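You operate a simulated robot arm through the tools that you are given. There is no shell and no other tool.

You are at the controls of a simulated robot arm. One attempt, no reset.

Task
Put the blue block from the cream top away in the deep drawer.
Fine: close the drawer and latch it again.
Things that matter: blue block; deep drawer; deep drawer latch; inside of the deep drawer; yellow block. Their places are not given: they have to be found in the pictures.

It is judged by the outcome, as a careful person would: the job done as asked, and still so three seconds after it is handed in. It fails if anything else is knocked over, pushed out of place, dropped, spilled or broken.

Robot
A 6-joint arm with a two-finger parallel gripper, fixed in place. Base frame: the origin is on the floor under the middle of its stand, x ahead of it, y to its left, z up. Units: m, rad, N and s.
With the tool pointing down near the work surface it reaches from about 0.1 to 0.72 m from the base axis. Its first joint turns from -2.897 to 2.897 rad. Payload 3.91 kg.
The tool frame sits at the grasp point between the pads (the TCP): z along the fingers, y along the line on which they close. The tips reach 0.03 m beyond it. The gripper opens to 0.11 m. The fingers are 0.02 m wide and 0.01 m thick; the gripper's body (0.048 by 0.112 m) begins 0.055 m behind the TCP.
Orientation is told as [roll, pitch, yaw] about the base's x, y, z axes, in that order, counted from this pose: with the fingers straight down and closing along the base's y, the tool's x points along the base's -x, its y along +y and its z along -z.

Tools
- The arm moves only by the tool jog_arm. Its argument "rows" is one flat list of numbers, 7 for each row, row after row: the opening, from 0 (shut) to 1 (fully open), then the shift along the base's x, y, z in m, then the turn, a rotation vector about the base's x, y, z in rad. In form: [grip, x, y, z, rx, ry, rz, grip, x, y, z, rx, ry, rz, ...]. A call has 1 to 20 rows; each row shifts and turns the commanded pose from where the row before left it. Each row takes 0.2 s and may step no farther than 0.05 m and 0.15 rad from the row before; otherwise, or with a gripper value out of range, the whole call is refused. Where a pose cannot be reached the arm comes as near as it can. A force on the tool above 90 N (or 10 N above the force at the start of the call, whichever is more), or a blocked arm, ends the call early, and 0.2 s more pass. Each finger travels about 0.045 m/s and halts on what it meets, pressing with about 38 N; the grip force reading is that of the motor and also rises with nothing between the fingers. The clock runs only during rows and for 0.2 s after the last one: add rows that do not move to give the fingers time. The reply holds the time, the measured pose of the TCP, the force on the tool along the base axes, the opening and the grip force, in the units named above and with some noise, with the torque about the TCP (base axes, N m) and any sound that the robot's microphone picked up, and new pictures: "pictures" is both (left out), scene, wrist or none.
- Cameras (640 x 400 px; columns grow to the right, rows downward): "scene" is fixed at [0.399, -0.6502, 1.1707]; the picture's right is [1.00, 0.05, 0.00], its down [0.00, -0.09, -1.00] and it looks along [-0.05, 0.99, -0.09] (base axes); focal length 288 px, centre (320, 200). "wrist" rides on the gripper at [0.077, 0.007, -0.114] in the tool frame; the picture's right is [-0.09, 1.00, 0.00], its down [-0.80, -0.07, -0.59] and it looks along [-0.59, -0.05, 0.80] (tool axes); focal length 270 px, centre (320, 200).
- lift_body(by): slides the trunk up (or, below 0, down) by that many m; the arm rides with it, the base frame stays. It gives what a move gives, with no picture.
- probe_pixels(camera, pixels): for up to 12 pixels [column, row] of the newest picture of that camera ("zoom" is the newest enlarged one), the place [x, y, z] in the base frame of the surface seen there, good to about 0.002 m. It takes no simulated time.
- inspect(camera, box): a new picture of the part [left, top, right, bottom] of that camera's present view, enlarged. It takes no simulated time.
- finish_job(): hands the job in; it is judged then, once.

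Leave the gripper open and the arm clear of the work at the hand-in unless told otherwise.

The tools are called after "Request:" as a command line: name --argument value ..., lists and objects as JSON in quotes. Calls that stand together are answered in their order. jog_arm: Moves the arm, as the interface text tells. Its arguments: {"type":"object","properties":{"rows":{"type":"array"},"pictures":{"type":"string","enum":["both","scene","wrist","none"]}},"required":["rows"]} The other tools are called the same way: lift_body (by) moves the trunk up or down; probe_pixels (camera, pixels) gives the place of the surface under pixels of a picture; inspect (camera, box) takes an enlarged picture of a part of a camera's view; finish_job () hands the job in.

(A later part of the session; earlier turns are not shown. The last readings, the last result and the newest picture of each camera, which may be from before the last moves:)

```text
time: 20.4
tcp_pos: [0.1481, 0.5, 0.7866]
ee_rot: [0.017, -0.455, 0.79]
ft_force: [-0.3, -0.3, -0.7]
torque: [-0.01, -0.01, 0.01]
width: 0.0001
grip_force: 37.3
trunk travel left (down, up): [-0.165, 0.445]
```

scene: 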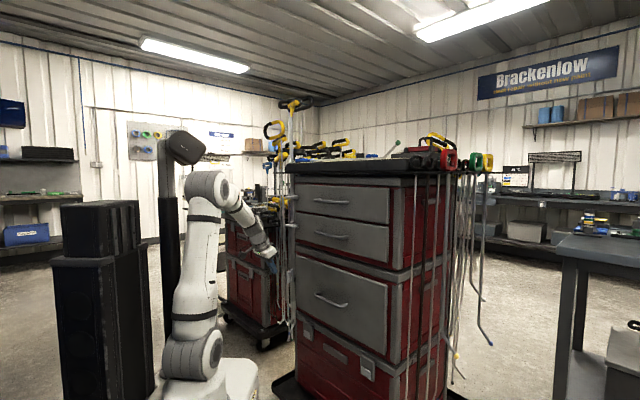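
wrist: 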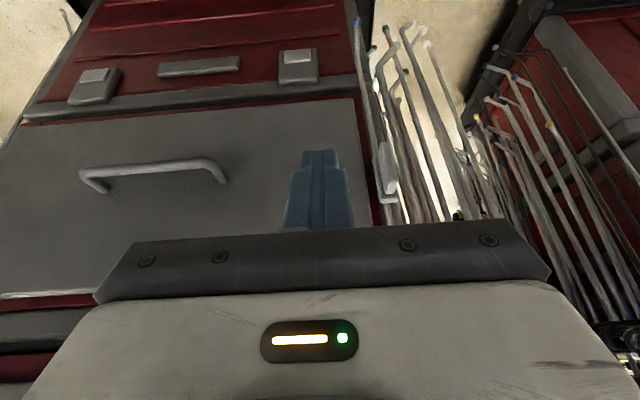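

The orientation is good (tilt 0.455, yaw 0.79). Now lowering the trunk the remaining 0.16 so that the arm has room to pull back above its own base.

Request:
lift_body --by -0.16

Request:
jog_arm --rows '[0, 0.018, -0.018, 0.03, 0, 0, 0, 0, 0.018, -0.018, 0.03, 0, 0, 0, 0, 0.018, -0.018, 0.03, 0, 0, 0, 0, 0.024, -0.024, 0.02, 0, 0, 0, 0, 0.03, -0.03, 0.01, 0, 0, 0, 0, 0.03, -0.03, 0.005, 0, 0, 0]'

```text
time: 22.2
tcp_pos: [0.1456, 0.4979, 0.6265]
ee_rot: [0.018, -0.455, 0.79]
ft_force: [0.2, -0.6, 0.0]
torque: [0.02, 0.02, 0.0]
width: 0.0001
grip_force: 37.9
trunk travel left (down, up): [-0.005, 0.605]
```

```text
time: 23.6
tcp_pos: [0.2861, 0.3604, 0.7494]
ee_rot: [0.016, -0.455, 0.79]
ft_force: [-0.2, 0.2, 0.2]
torque: [0.01, 0.0, 0.0]
width: 0.0
grip_force: 37.3
trunk travel left (down, up): [-0.005, 0.605]
```

scene: 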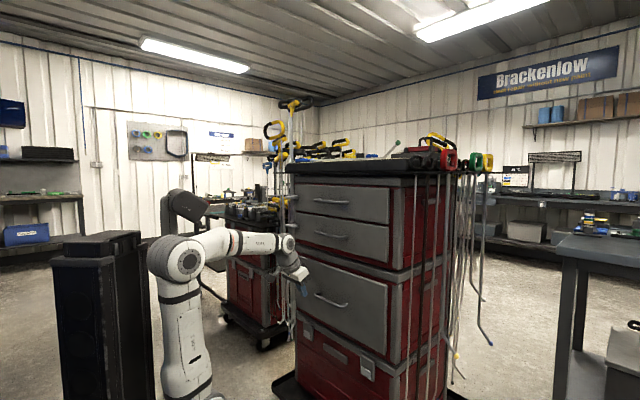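
wrist: 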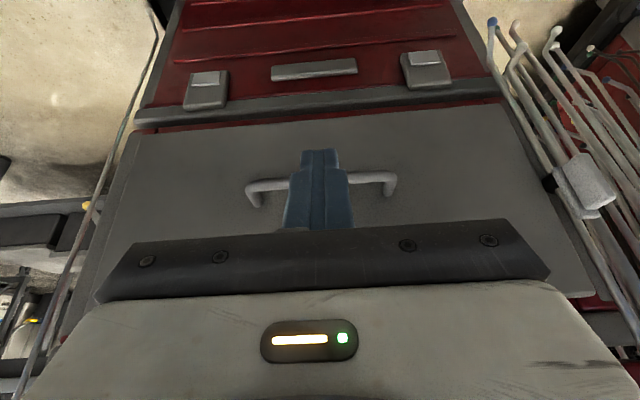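

The hand is centred on the handle (t≈0.053). Before inserting I re-measure the bar and panel from this view.

Request:
probe_pixels --camera "wrist" --pixels '[[270, 185], [270, 181], [280, 184], [360, 176], [370, 175], [365, 172], [362, 180], [300, 135], [250, 150], [400, 150], [250, 205], [395, 185]]'

Request:
inspect --camera "wrist" --box '[230, 140, 420, 240]'

```text
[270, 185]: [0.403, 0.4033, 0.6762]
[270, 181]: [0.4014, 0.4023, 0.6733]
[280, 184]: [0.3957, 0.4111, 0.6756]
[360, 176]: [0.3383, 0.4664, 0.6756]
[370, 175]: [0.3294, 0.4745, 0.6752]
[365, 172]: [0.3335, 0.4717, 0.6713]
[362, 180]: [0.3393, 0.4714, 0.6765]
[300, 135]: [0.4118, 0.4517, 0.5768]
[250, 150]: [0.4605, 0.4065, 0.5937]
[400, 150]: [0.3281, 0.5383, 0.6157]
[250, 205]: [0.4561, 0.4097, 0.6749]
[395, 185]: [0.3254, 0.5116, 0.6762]
```

```text
3.37 times, centred on (325, 190) of wrist
```

zoom: 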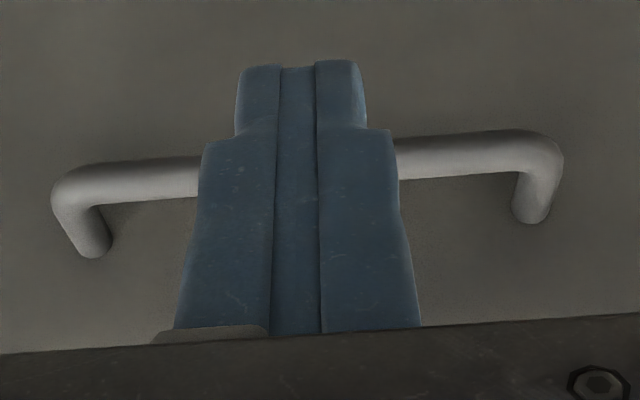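

The bar's front is at n≈0.569 and the panel at 0.612, as before. Now to the pre-insert point and part of the way in along the finger direction.

Request:
jog_arm --rows '[0, 0.0244, 0.0244, -0.0015, 0, 0, 0, 0, 0.0244, 0.0244, -0.0015, 0, 0, 0, 0, 0.0244, 0.0244, -0.0015, 0, 0, 0, 0, 0.0031, 0.0031, -0.009, 0, 0, 0, 0, 0.0031, 0.0031, -0.009, 0, 0, 0, 0, 0.0031, 0.0031, -0.009, 0, 0, 0]'

Request:
inspect --camera "scene" --box '[270, 240, 370, 320]'

Request:
inspect --camera "wrist" --box '[230, 130, 420, 240]'

```text
time: 25.1
tcp_pos: [0.3684, 0.4418, 0.7221]
ee_rot: [0.017, -0.456, 0.792]
ft_force: [0.3, -0.2, 0.0]
torque: [0.01, -0.01, 0.0]
width: 0.0
grip_force: 37.9
trunk travel left (down, up): [-0.005, 0.605]
```

scene: 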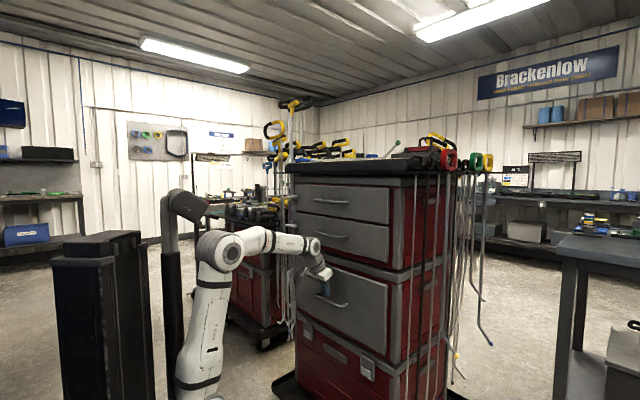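
wrist: 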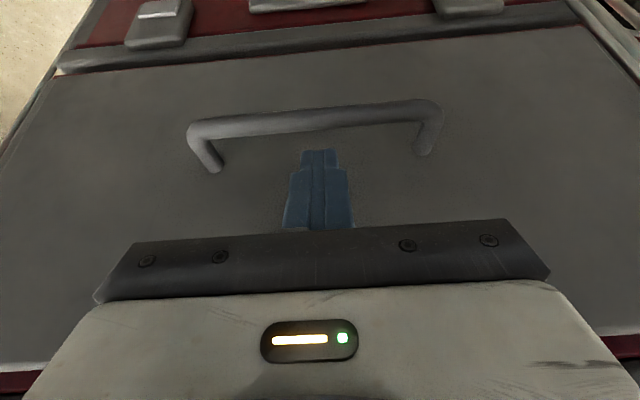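

```text
5.00 times, centred on (320, 280) of scene
```

zoom: 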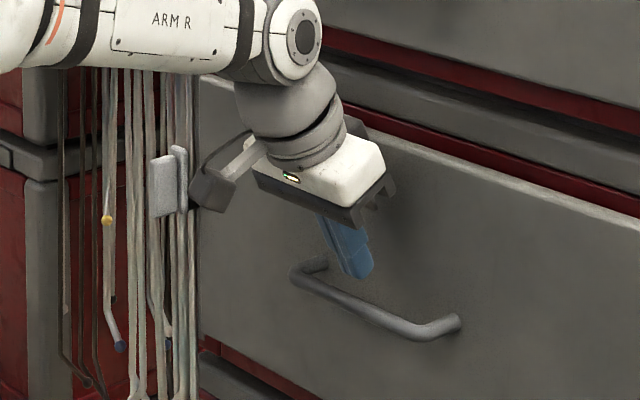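

```text
3.37 times, centred on (325, 185) of wrist
```

zoom: 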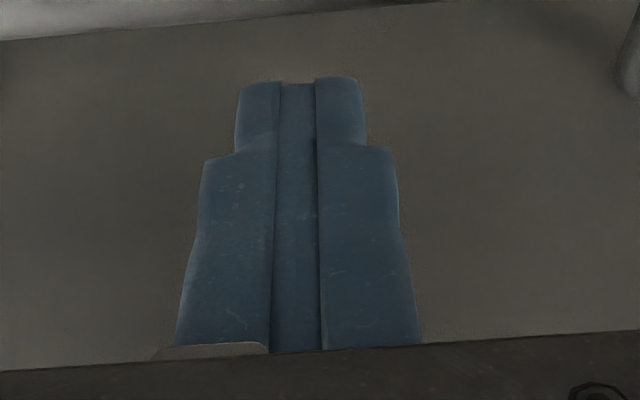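

Tips are above the gap, no contact. Continuing the last 3.5 cm down behind the bar in small steps.

Request:
jog_arm --rows '[0, 0.0025, 0.0025, -0.0078, 0, 0, 0, 0, 0.0025, 0.0025, -0.0078, 0, 0, 0, 0, 0.0025, 0.0025, -0.0078, 0, 0, 0, 0, 0.0023, 0.0023, -0.0078, 0, 0, 0]'

Request:
inspect --camera "scene" --box '[290, 260, 360, 320]'

Request:
inspect --camera "wrist" --box '[200, 90, 440, 240]'

```text
time: 26.1
tcp_pos: [0.3771, 0.4506, 0.6895]
ee_rot: [0.017, -0.455, 0.792]
ft_force: [2.0, 2.2, 3.5]
torque: [0.0, 0.0, 0.0]
width: 0.0
grip_force: 37.5
trunk travel left (down, up): [-0.005, 0.605]
```

scene: 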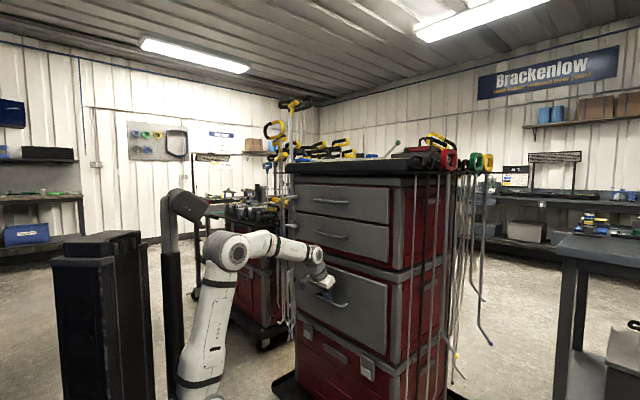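
wrist: 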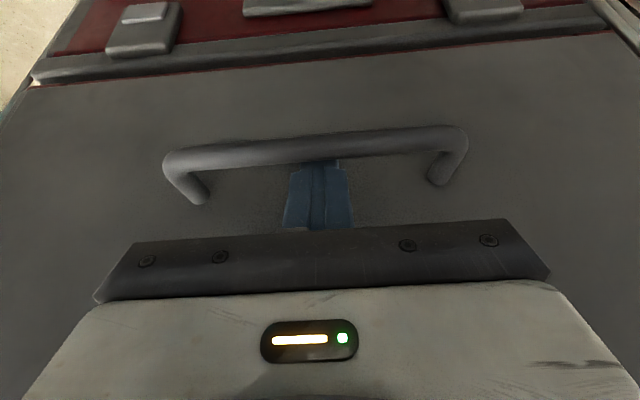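

```text
6.67 times, centred on (325, 290) of scene
```

zoom: 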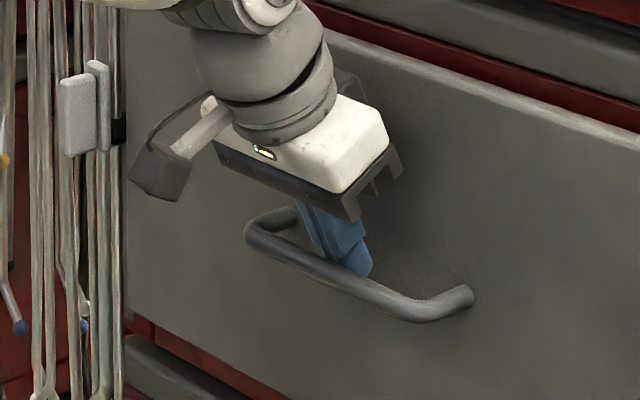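

```text
2.67 times, centred on (320, 165) of wrist
```

zoom: 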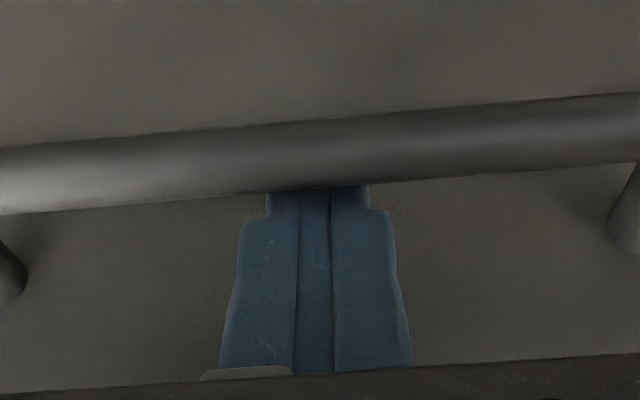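

The fingers are hooked behind the bar (light contact 3–5 N). Now a gentle pull straight out by about 5 cm.

Request:
jog_arm --rows '[0, -0.006, -0.006, 0, 0, 0, 0, 0, -0.008, -0.008, 0, 0, 0, 0, 0, -0.01, -0.01, 0, 0, 0, 0, 0, -0.012, -0.012, 0, 0, 0, 0]'

Request:
inspect --camera "scene" --box '[260, 220, 400, 340]'

```text
time: 27.1
tcp_pos: [0.3404, 0.4166, 0.6857]
ee_rot: [0.017, -0.451, 0.791]
ft_force: [0.4, -0.2, 0.0]
torque: [-0.03, 0.0, 0.01]
width: 0.0
grip_force: 37.4
trunk travel left (down, up): [-0.005, 0.605]
```

scene: 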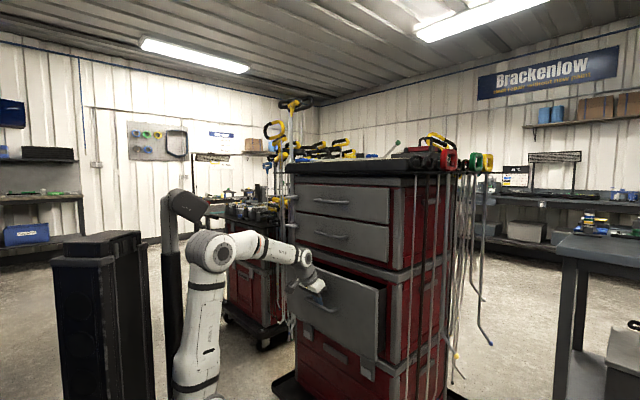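
wrist: 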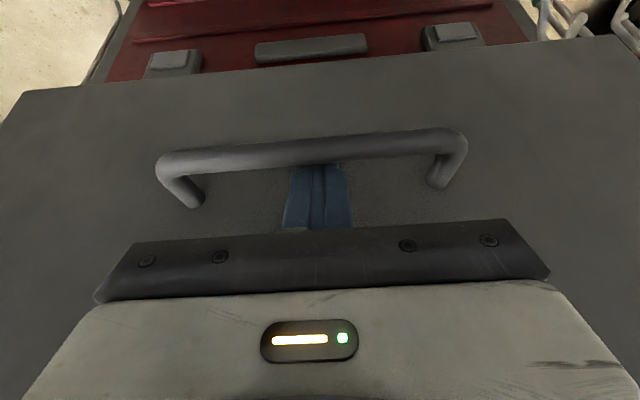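

```text
3.33 times, centred on (330, 280) of scene
```

zoom: 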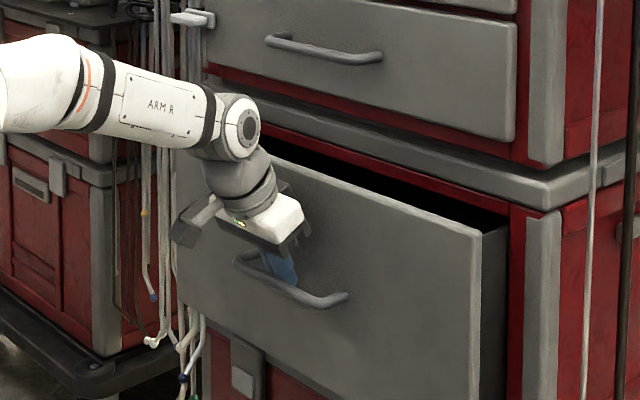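

The drawer is sliding out freely. I'll pull another 10 cm straight along the same line.

Request:
jog_arm --rows '[0, -0.012, -0.012, 0, 0, 0, 0, 0, -0.014, -0.014, 0, 0, 0, 0, 0, -0.015, -0.015, 0, 0, 0, 0, 0, -0.015, -0.015, 0, 0, 0, 0, 0, -0.014, -0.014, 0, 0, 0, 0]'

Request:
inspect --camera "scene" --box '[240, 200, 400, 340]'

Request:
probe_pixels --camera "scene" --pixels '[[210, 245], [170, 240], [185, 205], [185, 330]]'

```text
time: 28.2
tcp_pos: [0.2699, 0.347, 0.689]
ee_rot: [0.019, -0.455, 0.79]
ft_force: [0.6, 0.2, 1.6]
torque: [-0.01, -0.01, 0.0]
width: 0.0
grip_force: 37.7
trunk travel left (down, up): [-0.005, 0.605]
```

scene: 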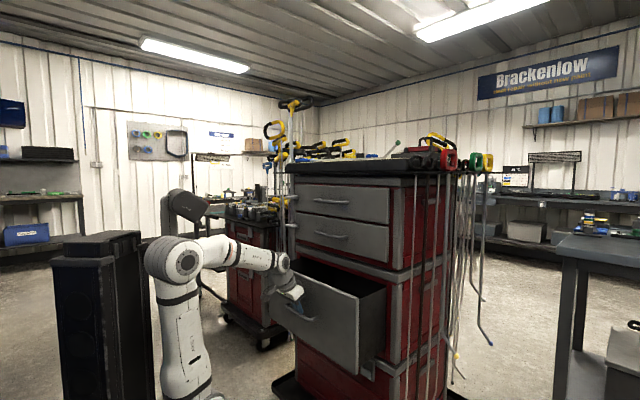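
wrist: 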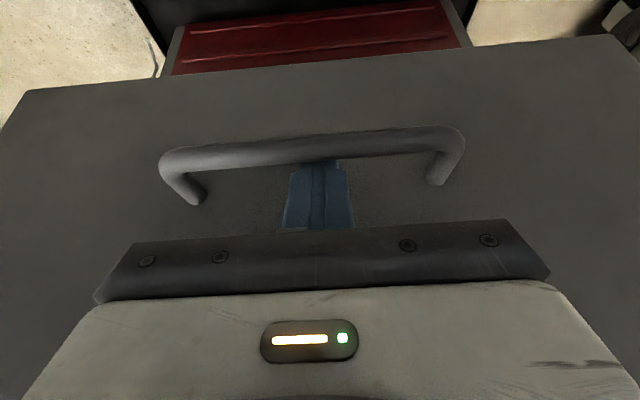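

```text
2.86 times, centred on (320, 270) of scene
```

zoom: 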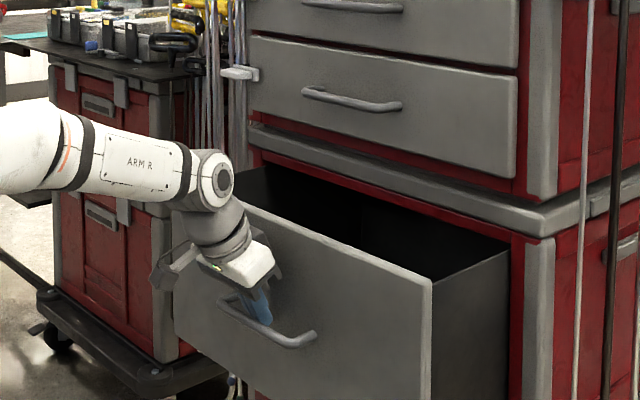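

```text
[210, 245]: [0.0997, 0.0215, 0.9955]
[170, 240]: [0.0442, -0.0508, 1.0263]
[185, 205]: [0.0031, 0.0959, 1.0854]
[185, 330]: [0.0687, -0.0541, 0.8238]
```

The drawer is out about 15 cm. Before pulling further I check how near the elbow is to the robot's own tower and mast.

Request:
probe_pixels --camera "scene" --pixels '[[100, 270], [137, 250], [60, 270], [100, 240], [138, 237], [170, 262], [148, 262], [175, 210], [165, 300], [80, 235]]'

Request:
probe_pixels --camera "zoom" --pixels '[[300, 215], [400, 250], [480, 265], [430, 285], [350, 230], [260, 175], [470, 330], [330, 190]]'

```text
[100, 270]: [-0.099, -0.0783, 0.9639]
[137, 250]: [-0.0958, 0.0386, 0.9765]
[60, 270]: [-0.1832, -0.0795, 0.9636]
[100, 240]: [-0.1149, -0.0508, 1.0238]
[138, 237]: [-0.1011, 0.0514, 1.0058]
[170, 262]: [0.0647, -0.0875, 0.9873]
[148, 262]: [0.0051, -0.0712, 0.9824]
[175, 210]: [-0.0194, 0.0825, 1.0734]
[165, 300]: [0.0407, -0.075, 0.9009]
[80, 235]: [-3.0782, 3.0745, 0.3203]
```

```text
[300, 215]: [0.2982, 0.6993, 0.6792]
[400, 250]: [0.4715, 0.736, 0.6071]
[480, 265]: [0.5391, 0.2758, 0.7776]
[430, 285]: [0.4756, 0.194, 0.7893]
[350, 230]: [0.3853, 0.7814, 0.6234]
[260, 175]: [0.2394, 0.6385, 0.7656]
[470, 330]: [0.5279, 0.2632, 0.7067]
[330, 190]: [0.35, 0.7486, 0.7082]
```

There is room (tower edge at x≈-0.096, elbow edge at x≈0.005). I'll pull 7 cm more.

Request:
jog_arm --rows '[0, -0.01, -0.01, 0, 0, 0, 0, 0, -0.01, -0.01, 0, 0, 0, 0, 0, -0.01, -0.01, 0, 0, 0, 0, 0, -0.01, -0.01, 0, 0, 0, 0, 0, -0.01, -0.01, 0, 0, 0, 0]'

Request:
inspect --camera "scene" --box '[140, 180, 400, 360]'

```text
time: 29.4
tcp_pos: [0.2194, 0.2987, 0.6885]
ee_rot: [0.018, -0.452, 0.788]
ft_force: [0.3, -0.5, -1.1]
torque: [0.0, 0.0, 0.03]
width: 0.0
grip_force: 37.8
trunk travel left (down, up): [-0.005, 0.605]
```

scene: 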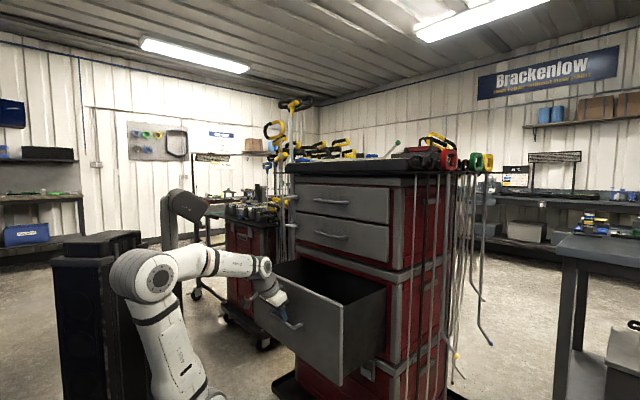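
wrist: 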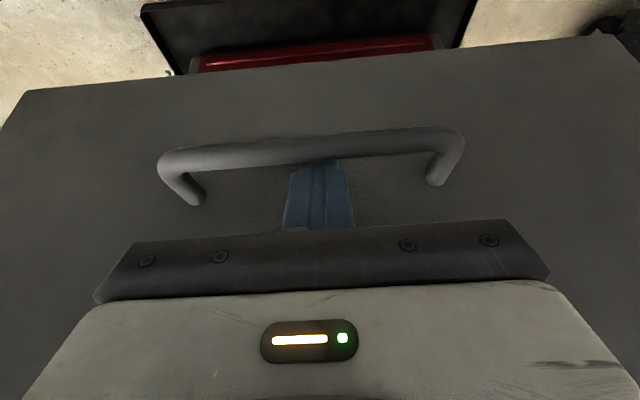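

```text
2.22 times, centred on (270, 270) of scene
```

zoom: 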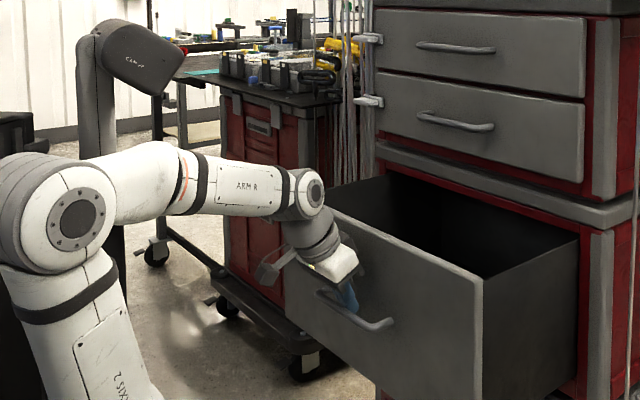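

The drawer is out 22 cm, which is enough. I'll unhook: a touch forward, then straight up until the tips are above the drawer rim, and look inside.

Request:
jog_arm --rows '[0, 0.002, 0.002, 0, 0, 0, 0, 0, 0, 0, 0.02, 0, 0, 0, 0, 0, 0, 0.03, 0, 0, 0, 0, 0, 0, 0.04, 0, 0, 0, 0, 0, 0, 0.04, 0, 0, 0, 0, 0.01, 0.01, 0.045, 0, 0, 0, 0, 0.01, 0.01, 0.045, 0, 0, 0]'

Request:
inspect --camera "scene" --box '[140, 150, 400, 350]'

```text
time: 31.1
tcp_pos: [0.2433, 0.3199, 0.9078]
ee_rot: [0.016, -0.454, 0.79]
ft_force: [0.4, -0.6, -0.1]
torque: [0.01, -0.01, -0.02]
width: 0.0
grip_force: 38.1
trunk travel left (down, up): [-0.005, 0.605]
```

scene: 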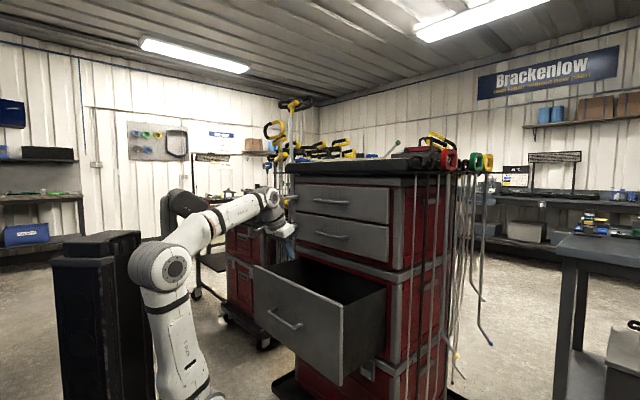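
wrist: 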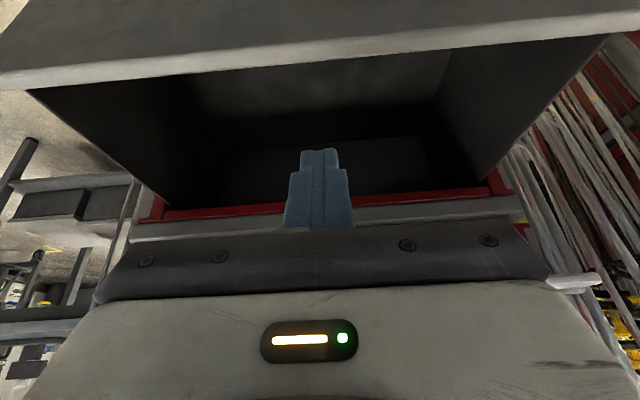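

```text
2.00 times, centred on (270, 250) of scene
```

zoom: 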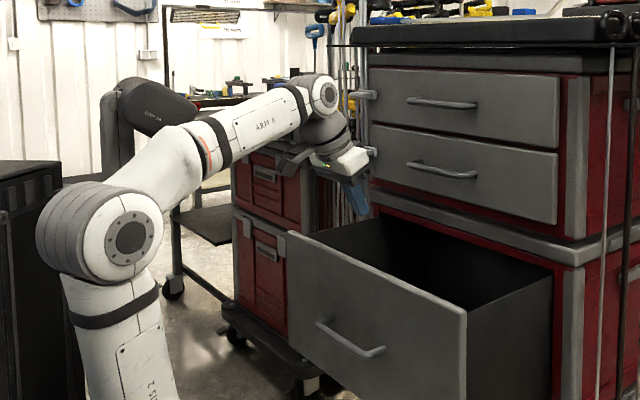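

The drawer is open; inside it looks empty. I'll measure its inside: floor, walls, rim.

Request:
probe_pixels --camera "wrist" --pixels '[[300, 75], [300, 95], [300, 115], [280, 140], [260, 170], [390, 170], [150, 150], [480, 120], [300, 62], [300, 30], [400, 190], [250, 210]]'

Request:
inspect --camera "wrist" --box '[40, 40, 600, 220]'

```text
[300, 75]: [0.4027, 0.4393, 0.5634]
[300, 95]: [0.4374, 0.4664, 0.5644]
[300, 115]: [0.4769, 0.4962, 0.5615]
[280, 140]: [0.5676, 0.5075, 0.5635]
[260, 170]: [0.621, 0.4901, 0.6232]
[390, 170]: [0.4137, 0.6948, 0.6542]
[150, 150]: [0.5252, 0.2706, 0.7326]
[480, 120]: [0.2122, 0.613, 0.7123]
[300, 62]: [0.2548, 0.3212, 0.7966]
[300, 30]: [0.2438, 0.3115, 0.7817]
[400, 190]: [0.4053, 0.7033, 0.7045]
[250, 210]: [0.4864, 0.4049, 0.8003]
```

```text
1.14 times, centred on (320, 130) of wrist
```

zoom: 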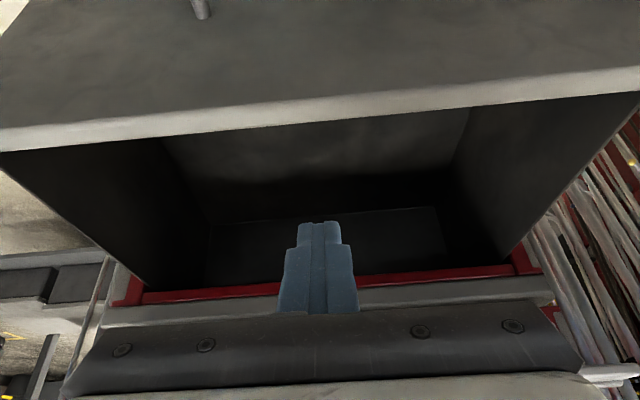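

The drawer floor is at z≈0.563, inside from n≈0.41 (front) and t from -0.18 to 0.28; empty. Now up with the trunk for the block: the hand is at n≈0.40, clear of handles (n≥0.57), so I can lift 0.6 m straight.

Request:
lift_body --by 0.6

Request:
jog_arm --rows '[1, 0, 0, 0, 0, 0, 0, 1, 0, 0, 0, 0, 0, 0, 1, 0, 0, 0, 0, 0, 0]'

```text
refused: 0.6 is not a number from -0.4 to 0.4
```

```text
time: 31.9
tcp_pos: [0.2432, 0.32, 0.9073]
ee_rot: [0.019, -0.454, 0.791]
ft_force: [-0.8, 1.4, 0.6]
torque: [0.0, 0.0, 0.02]
width: 0.0684
grip_force: 0.1
trunk travel left (down, up): [-0.005, 0.605]
```

scene: 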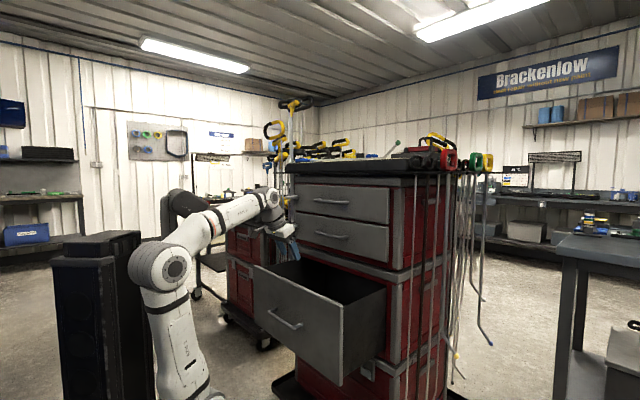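
wrist: 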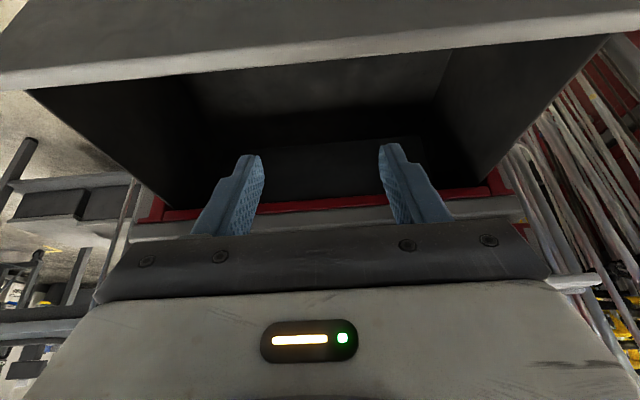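

The lift is limited to 0.4 per call, so I lift in two steps of 0.3.

Request:
lift_body --by 0.3

Request:
lift_body --by 0.3

Request:
jog_arm --rows '[0.75, 0, 0, 0, 0, 0, 0]'

```text
time: 34.9
tcp_pos: [0.2428, 0.3206, 1.2083]
ee_rot: [0.017, -0.453, 0.791]
ft_force: [0.9, -0.3, -0.3]
torque: [0.0, 0.01, -0.02]
width: 0.1099
grip_force: 0.0
trunk travel left (down, up): [-0.305, 0.305]
```

```text
time: 37.9
tcp_pos: [0.2421, 0.3205, 1.5077]
ee_rot: [0.017, -0.454, 0.79]
ft_force: [-0.4, 0.5, 1.2]
torque: [0.02, -0.02, 0.01]
width: 0.1097
grip_force: 0.0
trunk travel left (down, up): [-0.605, 0.005]
```

```text
time: 38.2
tcp_pos: [0.2422, 0.3201, 1.5075]
ee_rot: [0.019, -0.454, 0.789]
ft_force: [-0.5, 0.2, -0.3]
torque: [0.02, 0.0, -0.01]
width: 0.0824
grip_force: 0.1
trunk travel left (down, up): [-0.605, 0.005]
```

scene: 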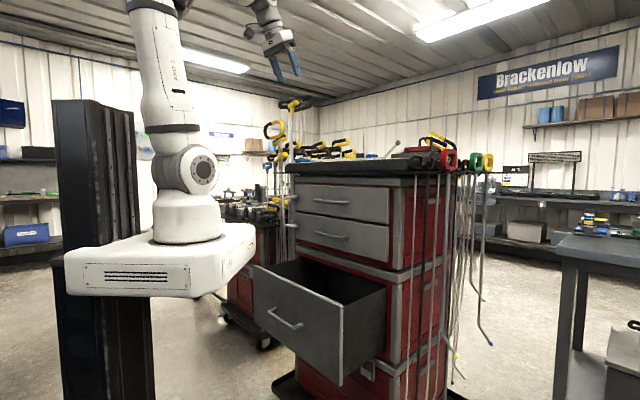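
wrist: 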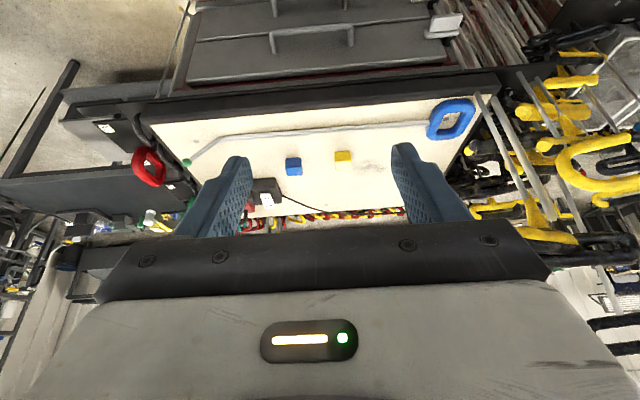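

Now I have a clear view of the cream top: blue block at (293,166), yellow at (343,156), the T-handle in front of them. Enlarging and measuring.

Request:
inspect --camera "wrist" --box '[250, 130, 390, 220]'

Request:
probe_pixels --camera "wrist" --pixels '[[293, 161], [293, 168], [287, 160], [299, 160], [287, 169], [300, 171], [343, 156], [336, 154], [350, 154], [293, 132], [262, 195], [310, 180]]'

```text
4.44 times, centred on (320, 175) of wrist
```

zoom: 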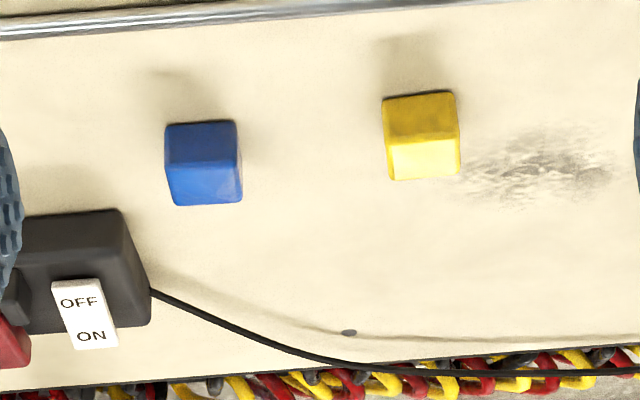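

```text
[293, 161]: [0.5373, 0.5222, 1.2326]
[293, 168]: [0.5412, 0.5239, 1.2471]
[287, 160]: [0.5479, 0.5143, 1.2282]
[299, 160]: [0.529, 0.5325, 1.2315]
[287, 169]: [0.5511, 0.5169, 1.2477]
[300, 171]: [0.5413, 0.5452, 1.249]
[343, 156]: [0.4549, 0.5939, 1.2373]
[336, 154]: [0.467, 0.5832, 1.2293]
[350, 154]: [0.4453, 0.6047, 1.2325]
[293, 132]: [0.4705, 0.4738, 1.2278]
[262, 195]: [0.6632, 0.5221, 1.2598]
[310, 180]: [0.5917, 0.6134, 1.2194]
```

I'll get exact corners of the blue block's top face and the nearest edge of the black switch box behind it.

Request:
probe_pixels --camera "zoom" --pixels '[[172, 178], [238, 173], [238, 198], [178, 200], [205, 185], [170, 130], [232, 126], [205, 160], [120, 225], [30, 225], [140, 310], [75, 230]]'

Request:
probe_pixels --camera "zoom" --pixels '[[390, 150], [455, 145], [455, 172], [398, 176], [150, 22], [300, 12], [500, 3], [200, 290], [300, 340], [320, 200], [240, 230], [100, 280]]'

```text
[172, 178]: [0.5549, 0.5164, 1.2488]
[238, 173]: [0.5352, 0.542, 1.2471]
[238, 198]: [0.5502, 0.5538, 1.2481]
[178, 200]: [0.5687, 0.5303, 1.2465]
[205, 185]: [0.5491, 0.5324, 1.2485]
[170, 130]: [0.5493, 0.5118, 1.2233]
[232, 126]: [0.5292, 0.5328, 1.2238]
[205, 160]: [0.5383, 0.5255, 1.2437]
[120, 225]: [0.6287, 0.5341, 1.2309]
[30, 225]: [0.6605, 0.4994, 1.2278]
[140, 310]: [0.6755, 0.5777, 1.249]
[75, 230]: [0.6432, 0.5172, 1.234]
```

```text
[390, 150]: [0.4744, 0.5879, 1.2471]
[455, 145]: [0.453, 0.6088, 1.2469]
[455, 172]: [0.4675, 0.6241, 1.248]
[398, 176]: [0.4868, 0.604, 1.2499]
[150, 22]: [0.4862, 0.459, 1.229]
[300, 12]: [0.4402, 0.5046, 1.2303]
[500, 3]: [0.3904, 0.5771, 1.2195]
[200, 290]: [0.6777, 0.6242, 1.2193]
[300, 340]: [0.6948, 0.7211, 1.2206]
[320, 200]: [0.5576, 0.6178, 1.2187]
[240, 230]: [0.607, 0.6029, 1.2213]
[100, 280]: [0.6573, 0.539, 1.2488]
```

The blue block spans n 0.750–0.782, t -0.028–0.005 (centre about (0.550,0.533)), top at z≈1.248, lined up with the cabinet. The tool's rod lies at n≈0.668, low (z≈1.23); the yellow block starts at t≈0.078; the switch box at n≥0.82. I'll go to a point 9 cm back along the finger direction above the block.

Request:
jog_arm --rows '[0.64, 0.0303, 0.0198, -0.0192, 0, 0, 0, 0.64, 0.0303, 0.0198, -0.0192, 0, 0, 0, 0.64, 0.0303, 0.0198, -0.0192, 0, 0, 0, 0.64, 0.0303, 0.0198, -0.0192, 0, 0, 0, 0.64, 0.0303, 0.0198, -0.0192, 0, 0, 0, 0.64, 0.0303, 0.0198, -0.0192, 0, 0, 0, 0.64, 0.0303, 0.0198, -0.0192, 0, 0, 0, 0.64, 0.0303, 0.0198, -0.0192, 0, 0, 0, 0.64, 0.0303, 0.0198, -0.0192, 0, 0, 0]'

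```text
time: 40.2
tcp_pos: [0.5182, 0.4988, 1.3342]
ee_rot: [0.018, -0.452, 0.792]
ft_force: [0.5, -1.1, 0.5]
torque: [-0.04, 0.0, -0.01]
width: 0.0702
grip_force: 0.0
trunk travel left (down, up): [-0.605, 0.005]
```

scene: 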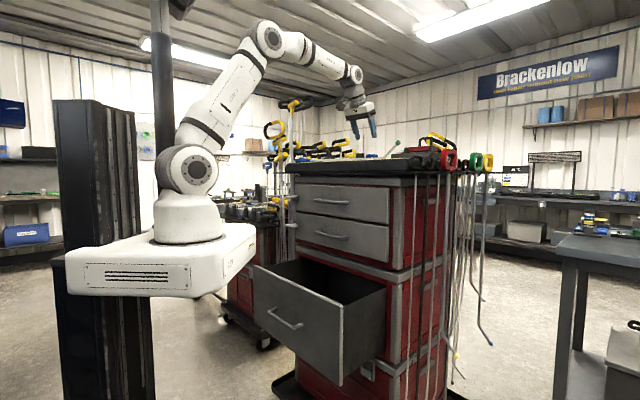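
wrist: 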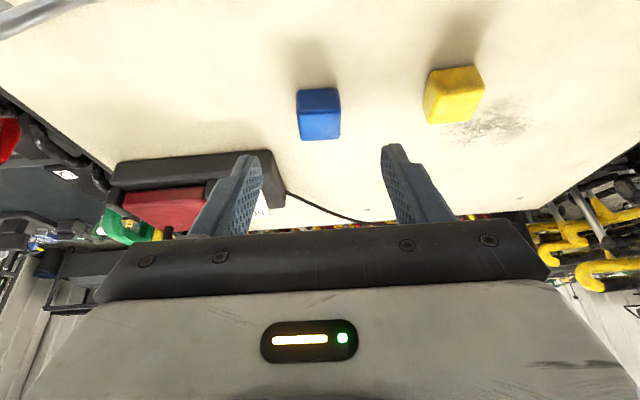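

Reached the point above the block with no trouble. The blue block is at (319,113). Re-measuring its corners from this nearer view.

Request:
probe_pixels --camera "wrist" --pixels '[[302, 118], [337, 114], [338, 133], [304, 136], [320, 122], [301, 95], [335, 92], [318, 100], [318, 106], [320, 138], [297, 110], [342, 108]]'

Request:
inspect --camera "wrist" --box '[220, 70, 420, 230]'

```text
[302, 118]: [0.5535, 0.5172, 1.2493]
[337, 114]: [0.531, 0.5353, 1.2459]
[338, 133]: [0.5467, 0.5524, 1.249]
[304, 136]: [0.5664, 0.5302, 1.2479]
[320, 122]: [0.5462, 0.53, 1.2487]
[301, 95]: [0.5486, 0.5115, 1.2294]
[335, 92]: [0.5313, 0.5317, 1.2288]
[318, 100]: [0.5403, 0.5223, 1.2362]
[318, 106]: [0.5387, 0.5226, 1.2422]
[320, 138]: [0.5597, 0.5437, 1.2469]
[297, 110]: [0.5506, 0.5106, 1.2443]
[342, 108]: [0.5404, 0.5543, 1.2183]
```

```text
2.50 times, centred on (320, 150) of wrist
```

zoom: 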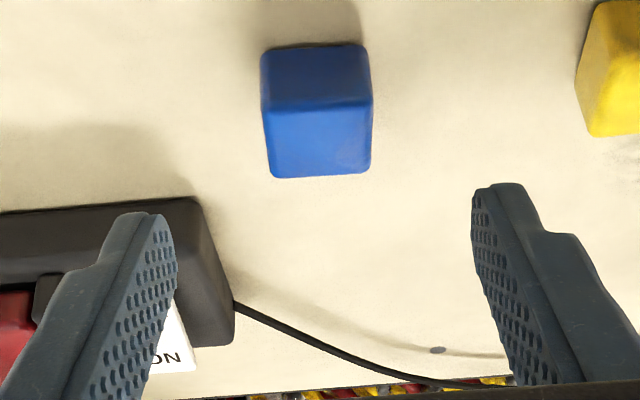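

Block centre confirmed at n≈0.766, t≈-0.012. Descending along the finger direction, stopping about 1.5 cm short of the grasp height to check.

Request:
jog_arm --rows '[0.64, 0.005, 0.0055, -0.016, 0, 0, 0, 0.64, 0.005, 0.0055, -0.016, 0, 0, 0, 0.64, 0.005, 0.0055, -0.016, 0, 0, 0, 0.64, 0.005, 0.0055, -0.016, 0, 0, 0]'

Request:
inspect --camera "wrist" --box '[220, 90, 420, 240]'

Request:
inspect --camera "scene" --box '[330, 110, 430, 180]'

```text
time: 41.2
tcp_pos: [0.5359, 0.5211, 1.2707]
ee_rot: [0.018, -0.454, 0.792]
ft_force: [1.2, 0.9, 0.6]
torque: [0.01, -0.01, 0.02]
width: 0.0704
grip_force: 0.0
trunk travel left (down, up): [-0.605, 0.005]
```

scene: 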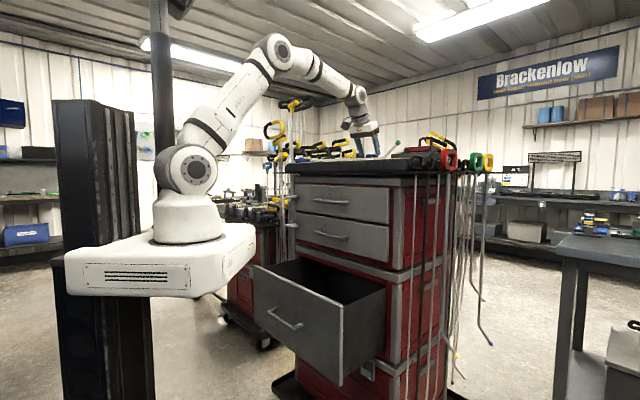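
wrist: 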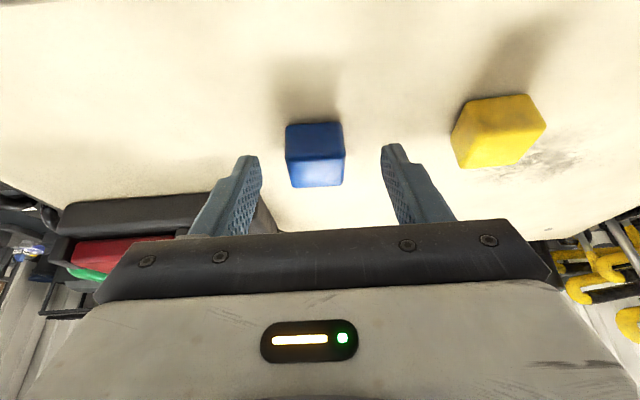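

```text
2.67 times, centred on (320, 165) of wrist
```

zoom: 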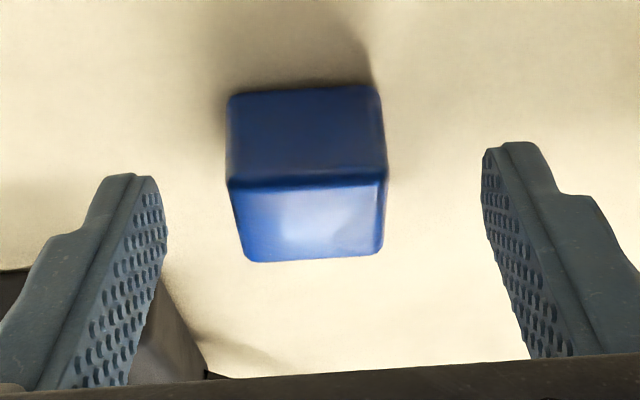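

```text
5.71 times, centred on (380, 145) of scene
```

zoom: 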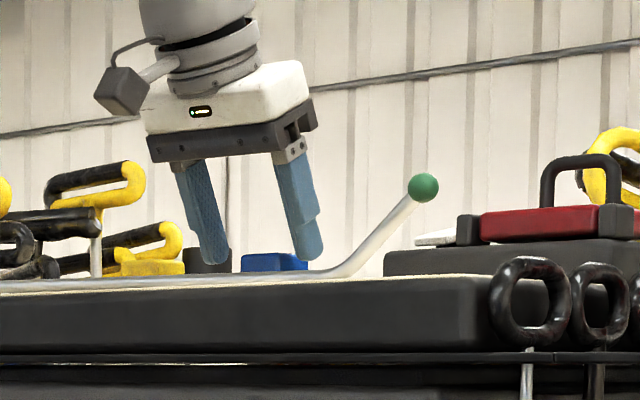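

The fingers straddle the block evenly. Down the last 1.7 cm and close on it.

Request:
jog_arm --rows '[0.64, 0.0035, 0.0025, -0.0083, 0, 0, 0, 0.64, 0.0035, 0.0025, -0.0083, 0, 0, 0, 0.64, 0, 0, 0, 0, 0, 0, 0.1, 0, 0, 0, 0, 0, 0, 0.1, 0, 0, 0, 0, 0, 0, 0.1, 0, 0, 0, 0, 0, 0, 0.1, 0, 0, 0, 0, 0, 0]'

Request:
inspect --camera "wrist" --box '[220, 90, 420, 240]'

Request:
inspect --camera "scene" --box '[330, 110, 430, 180]'

```text
time: 42.9
tcp_pos: [0.5416, 0.5239, 1.2551]
ee_rot: [0.017, -0.455, 0.791]
ft_force: [-0.5, -0.4, 0.1]
torque: [-0.01, 0.01, 0.02]
width: 0.0352
grip_force: 37.8
trunk travel left (down, up): [-0.605, 0.005]
```

scene: 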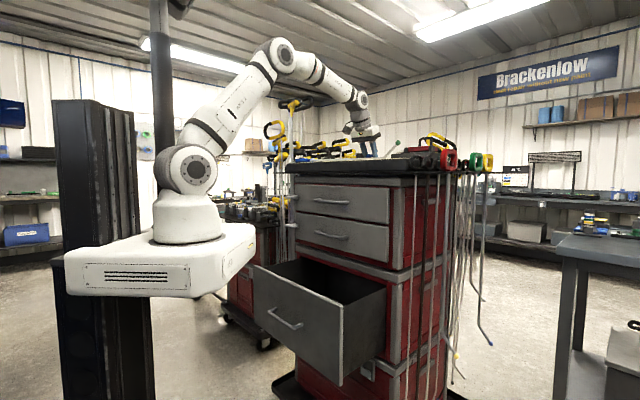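
wrist: 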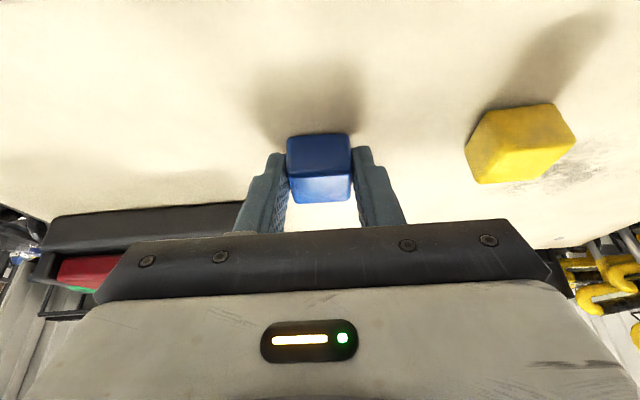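

```text
2.67 times, centred on (320, 165) of wrist
```

zoom: 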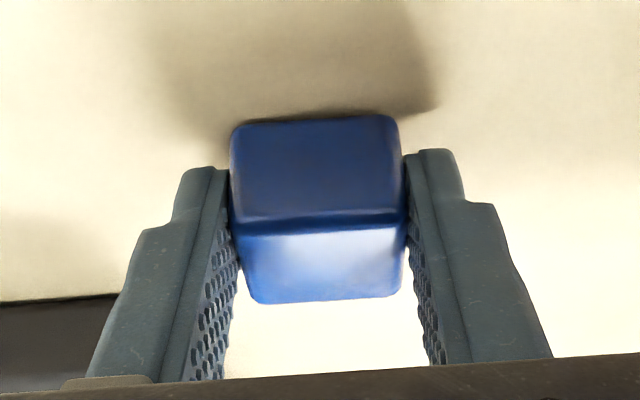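

```text
5.71 times, centred on (380, 145) of scene
```

zoom: 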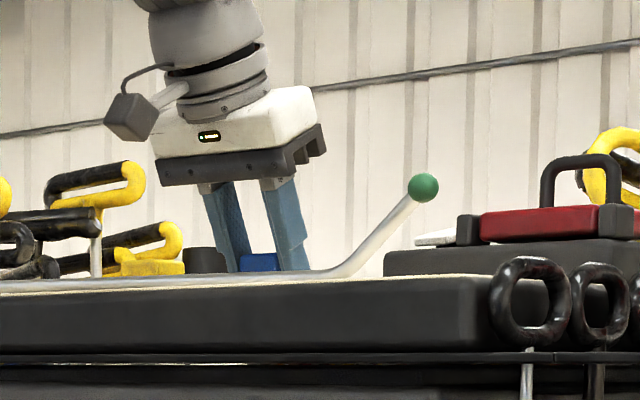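

The grip is firm (width 0.0352, 38 N). Lifting straight up 10 cm.

Request:
jog_arm --rows '[0.1, 0, 0, 0.01, 0, 0, 0, 0.1, 0, 0, 0.02, 0, 0, 0, 0.1, 0, 0, 0.035, 0, 0, 0, 0.1, 0, 0, 0.035, 0, 0, 0]'

```text
time: 43.9
tcp_pos: [0.5419, 0.526, 1.3551]
ee_rot: [0.017, -0.454, 0.791]
ft_force: [0.0, 0.2, -0.6]
torque: [0.03, 0.02, 0.0]
width: 0.0351
grip_force: 38.1
trunk travel left (down, up): [-0.605, 0.005]
```

scene: 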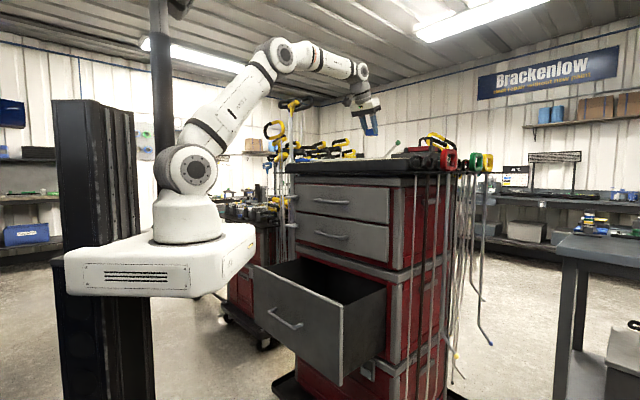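
wrist: 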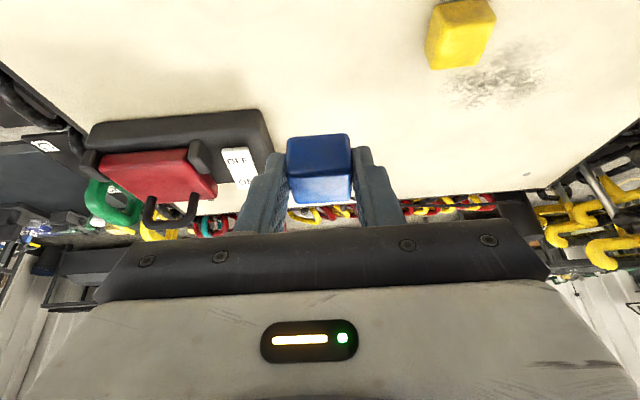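

The block is held well and nothing else moved. Retracting from over the cabinet to n≈0.44 while rising.

Request:
jog_arm --rows '[0.1, -0.0296, -0.0199, 0.0139, 0, 0, 0, 0.1, -0.0296, -0.0199, 0.0139, 0, 0, 0, 0.1, -0.0296, -0.0199, 0.0139, 0, 0, 0, 0.1, -0.0296, -0.0199, 0.0139, 0, 0, 0, 0.1, -0.0296, -0.0199, 0.0139, 0, 0, 0, 0.1, -0.0296, -0.0199, 0.0139, 0, 0, 0, 0.1, -0.0296, -0.0199, 0.0139, 0, 0, 0, 0.1, -0.0296, -0.0199, 0.0139, 0, 0, 0, 0.1, -0.0296, -0.0199, 0.0139, 0, 0, 0]' --pictures "scene"

Request:
lift_body --by -0.35

Request:
jog_arm --rows '[0.1, 0, 0, 0, 0, 0, 0]'

```text
time: 45.9
tcp_pos: [0.273, 0.3448, 1.4815]
ee_rot: [0.017, -0.454, 0.788]
ft_force: [0.2, -0.3, -0.3]
torque: [0.03, -0.01, 0.03]
width: 0.0347
grip_force: 37.6
trunk travel left (down, up): [-0.605, 0.005]
```

scene: 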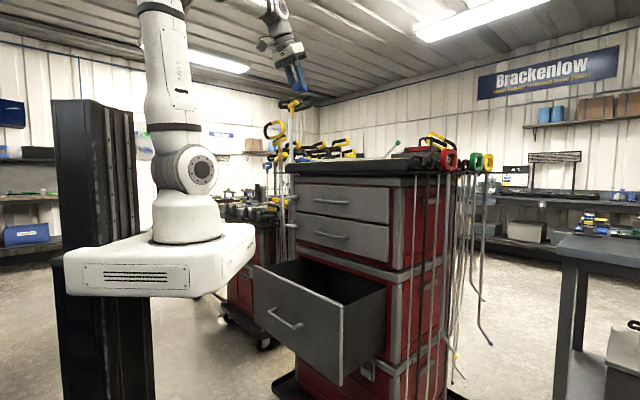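

```text
time: 49.3
tcp_pos: [0.2756, 0.3472, 1.1316]
ee_rot: [0.019, -0.455, 0.789]
ft_force: [1.3, -0.1, 0.4]
torque: [-0.01, 0.01, 0.02]
width: 0.035
grip_force: 38.0
trunk travel left (down, up): [-0.255, 0.355]
```

```text
time: 49.7
tcp_pos: [0.2749, 0.3472, 1.1311]
ee_rot: [0.018, -0.454, 0.792]
ft_force: [-0.4, -0.4, -0.6]
torque: [0.0, 0.01, 0.03]
width: 0.0351
grip_force: 37.8
trunk travel left (down, up): [-0.255, 0.355]
```

scene: 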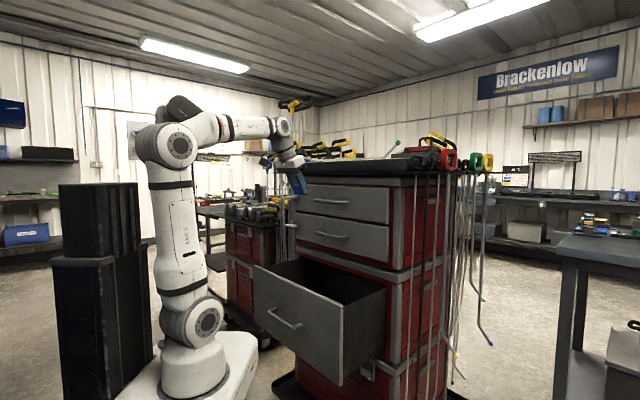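
wrist: 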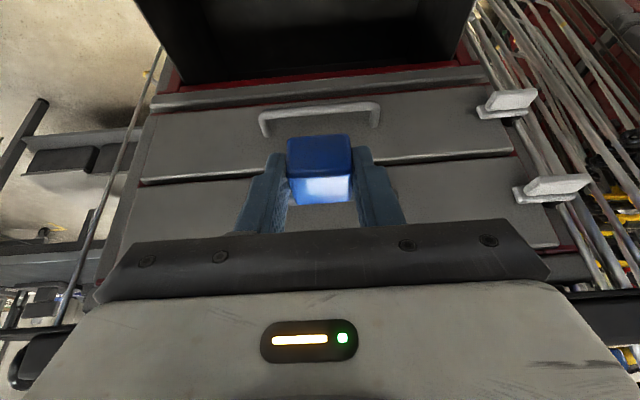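

I'm at n≈0.44, z≈1.13 with the block. I'll descend in front of the upper drawers to z≈0.85, then move forward over the open drawer (between rim n 0.41 and cabinet front 0.61).

Request:
jog_arm --rows '[0.1, 0.003, 0.003, -0.04, 0, 0, 0, 0.1, 0.003, 0.003, -0.04, 0, 0, 0, 0.1, 0.003, 0.003, -0.04, 0, 0, 0, 0.1, 0.003, 0.003, -0.04, 0, 0, 0, 0.1, 0.003, 0.003, -0.04, 0, 0, 0, 0.1, 0.003, 0.003, -0.04, 0, 0, 0, 0.1, 0.003, 0.003, -0.04, 0, 0, 0]'

```text
time: 51.3
tcp_pos: [0.294, 0.3725, 0.8518]
ee_rot: [0.017, -0.456, 0.79]
ft_force: [0.7, -0.6, 0.5]
torque: [0.01, -0.04, 0.01]
width: 0.035
grip_force: 38.0
trunk travel left (down, up): [-0.255, 0.355]
```

scene: 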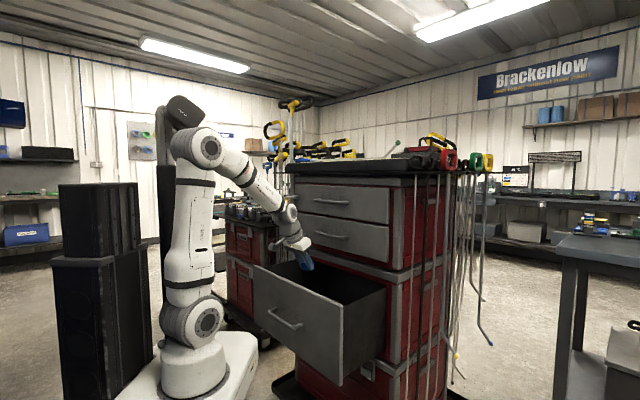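
wrist: 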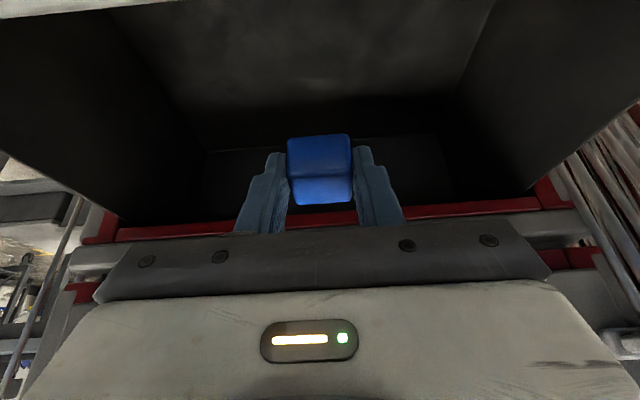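

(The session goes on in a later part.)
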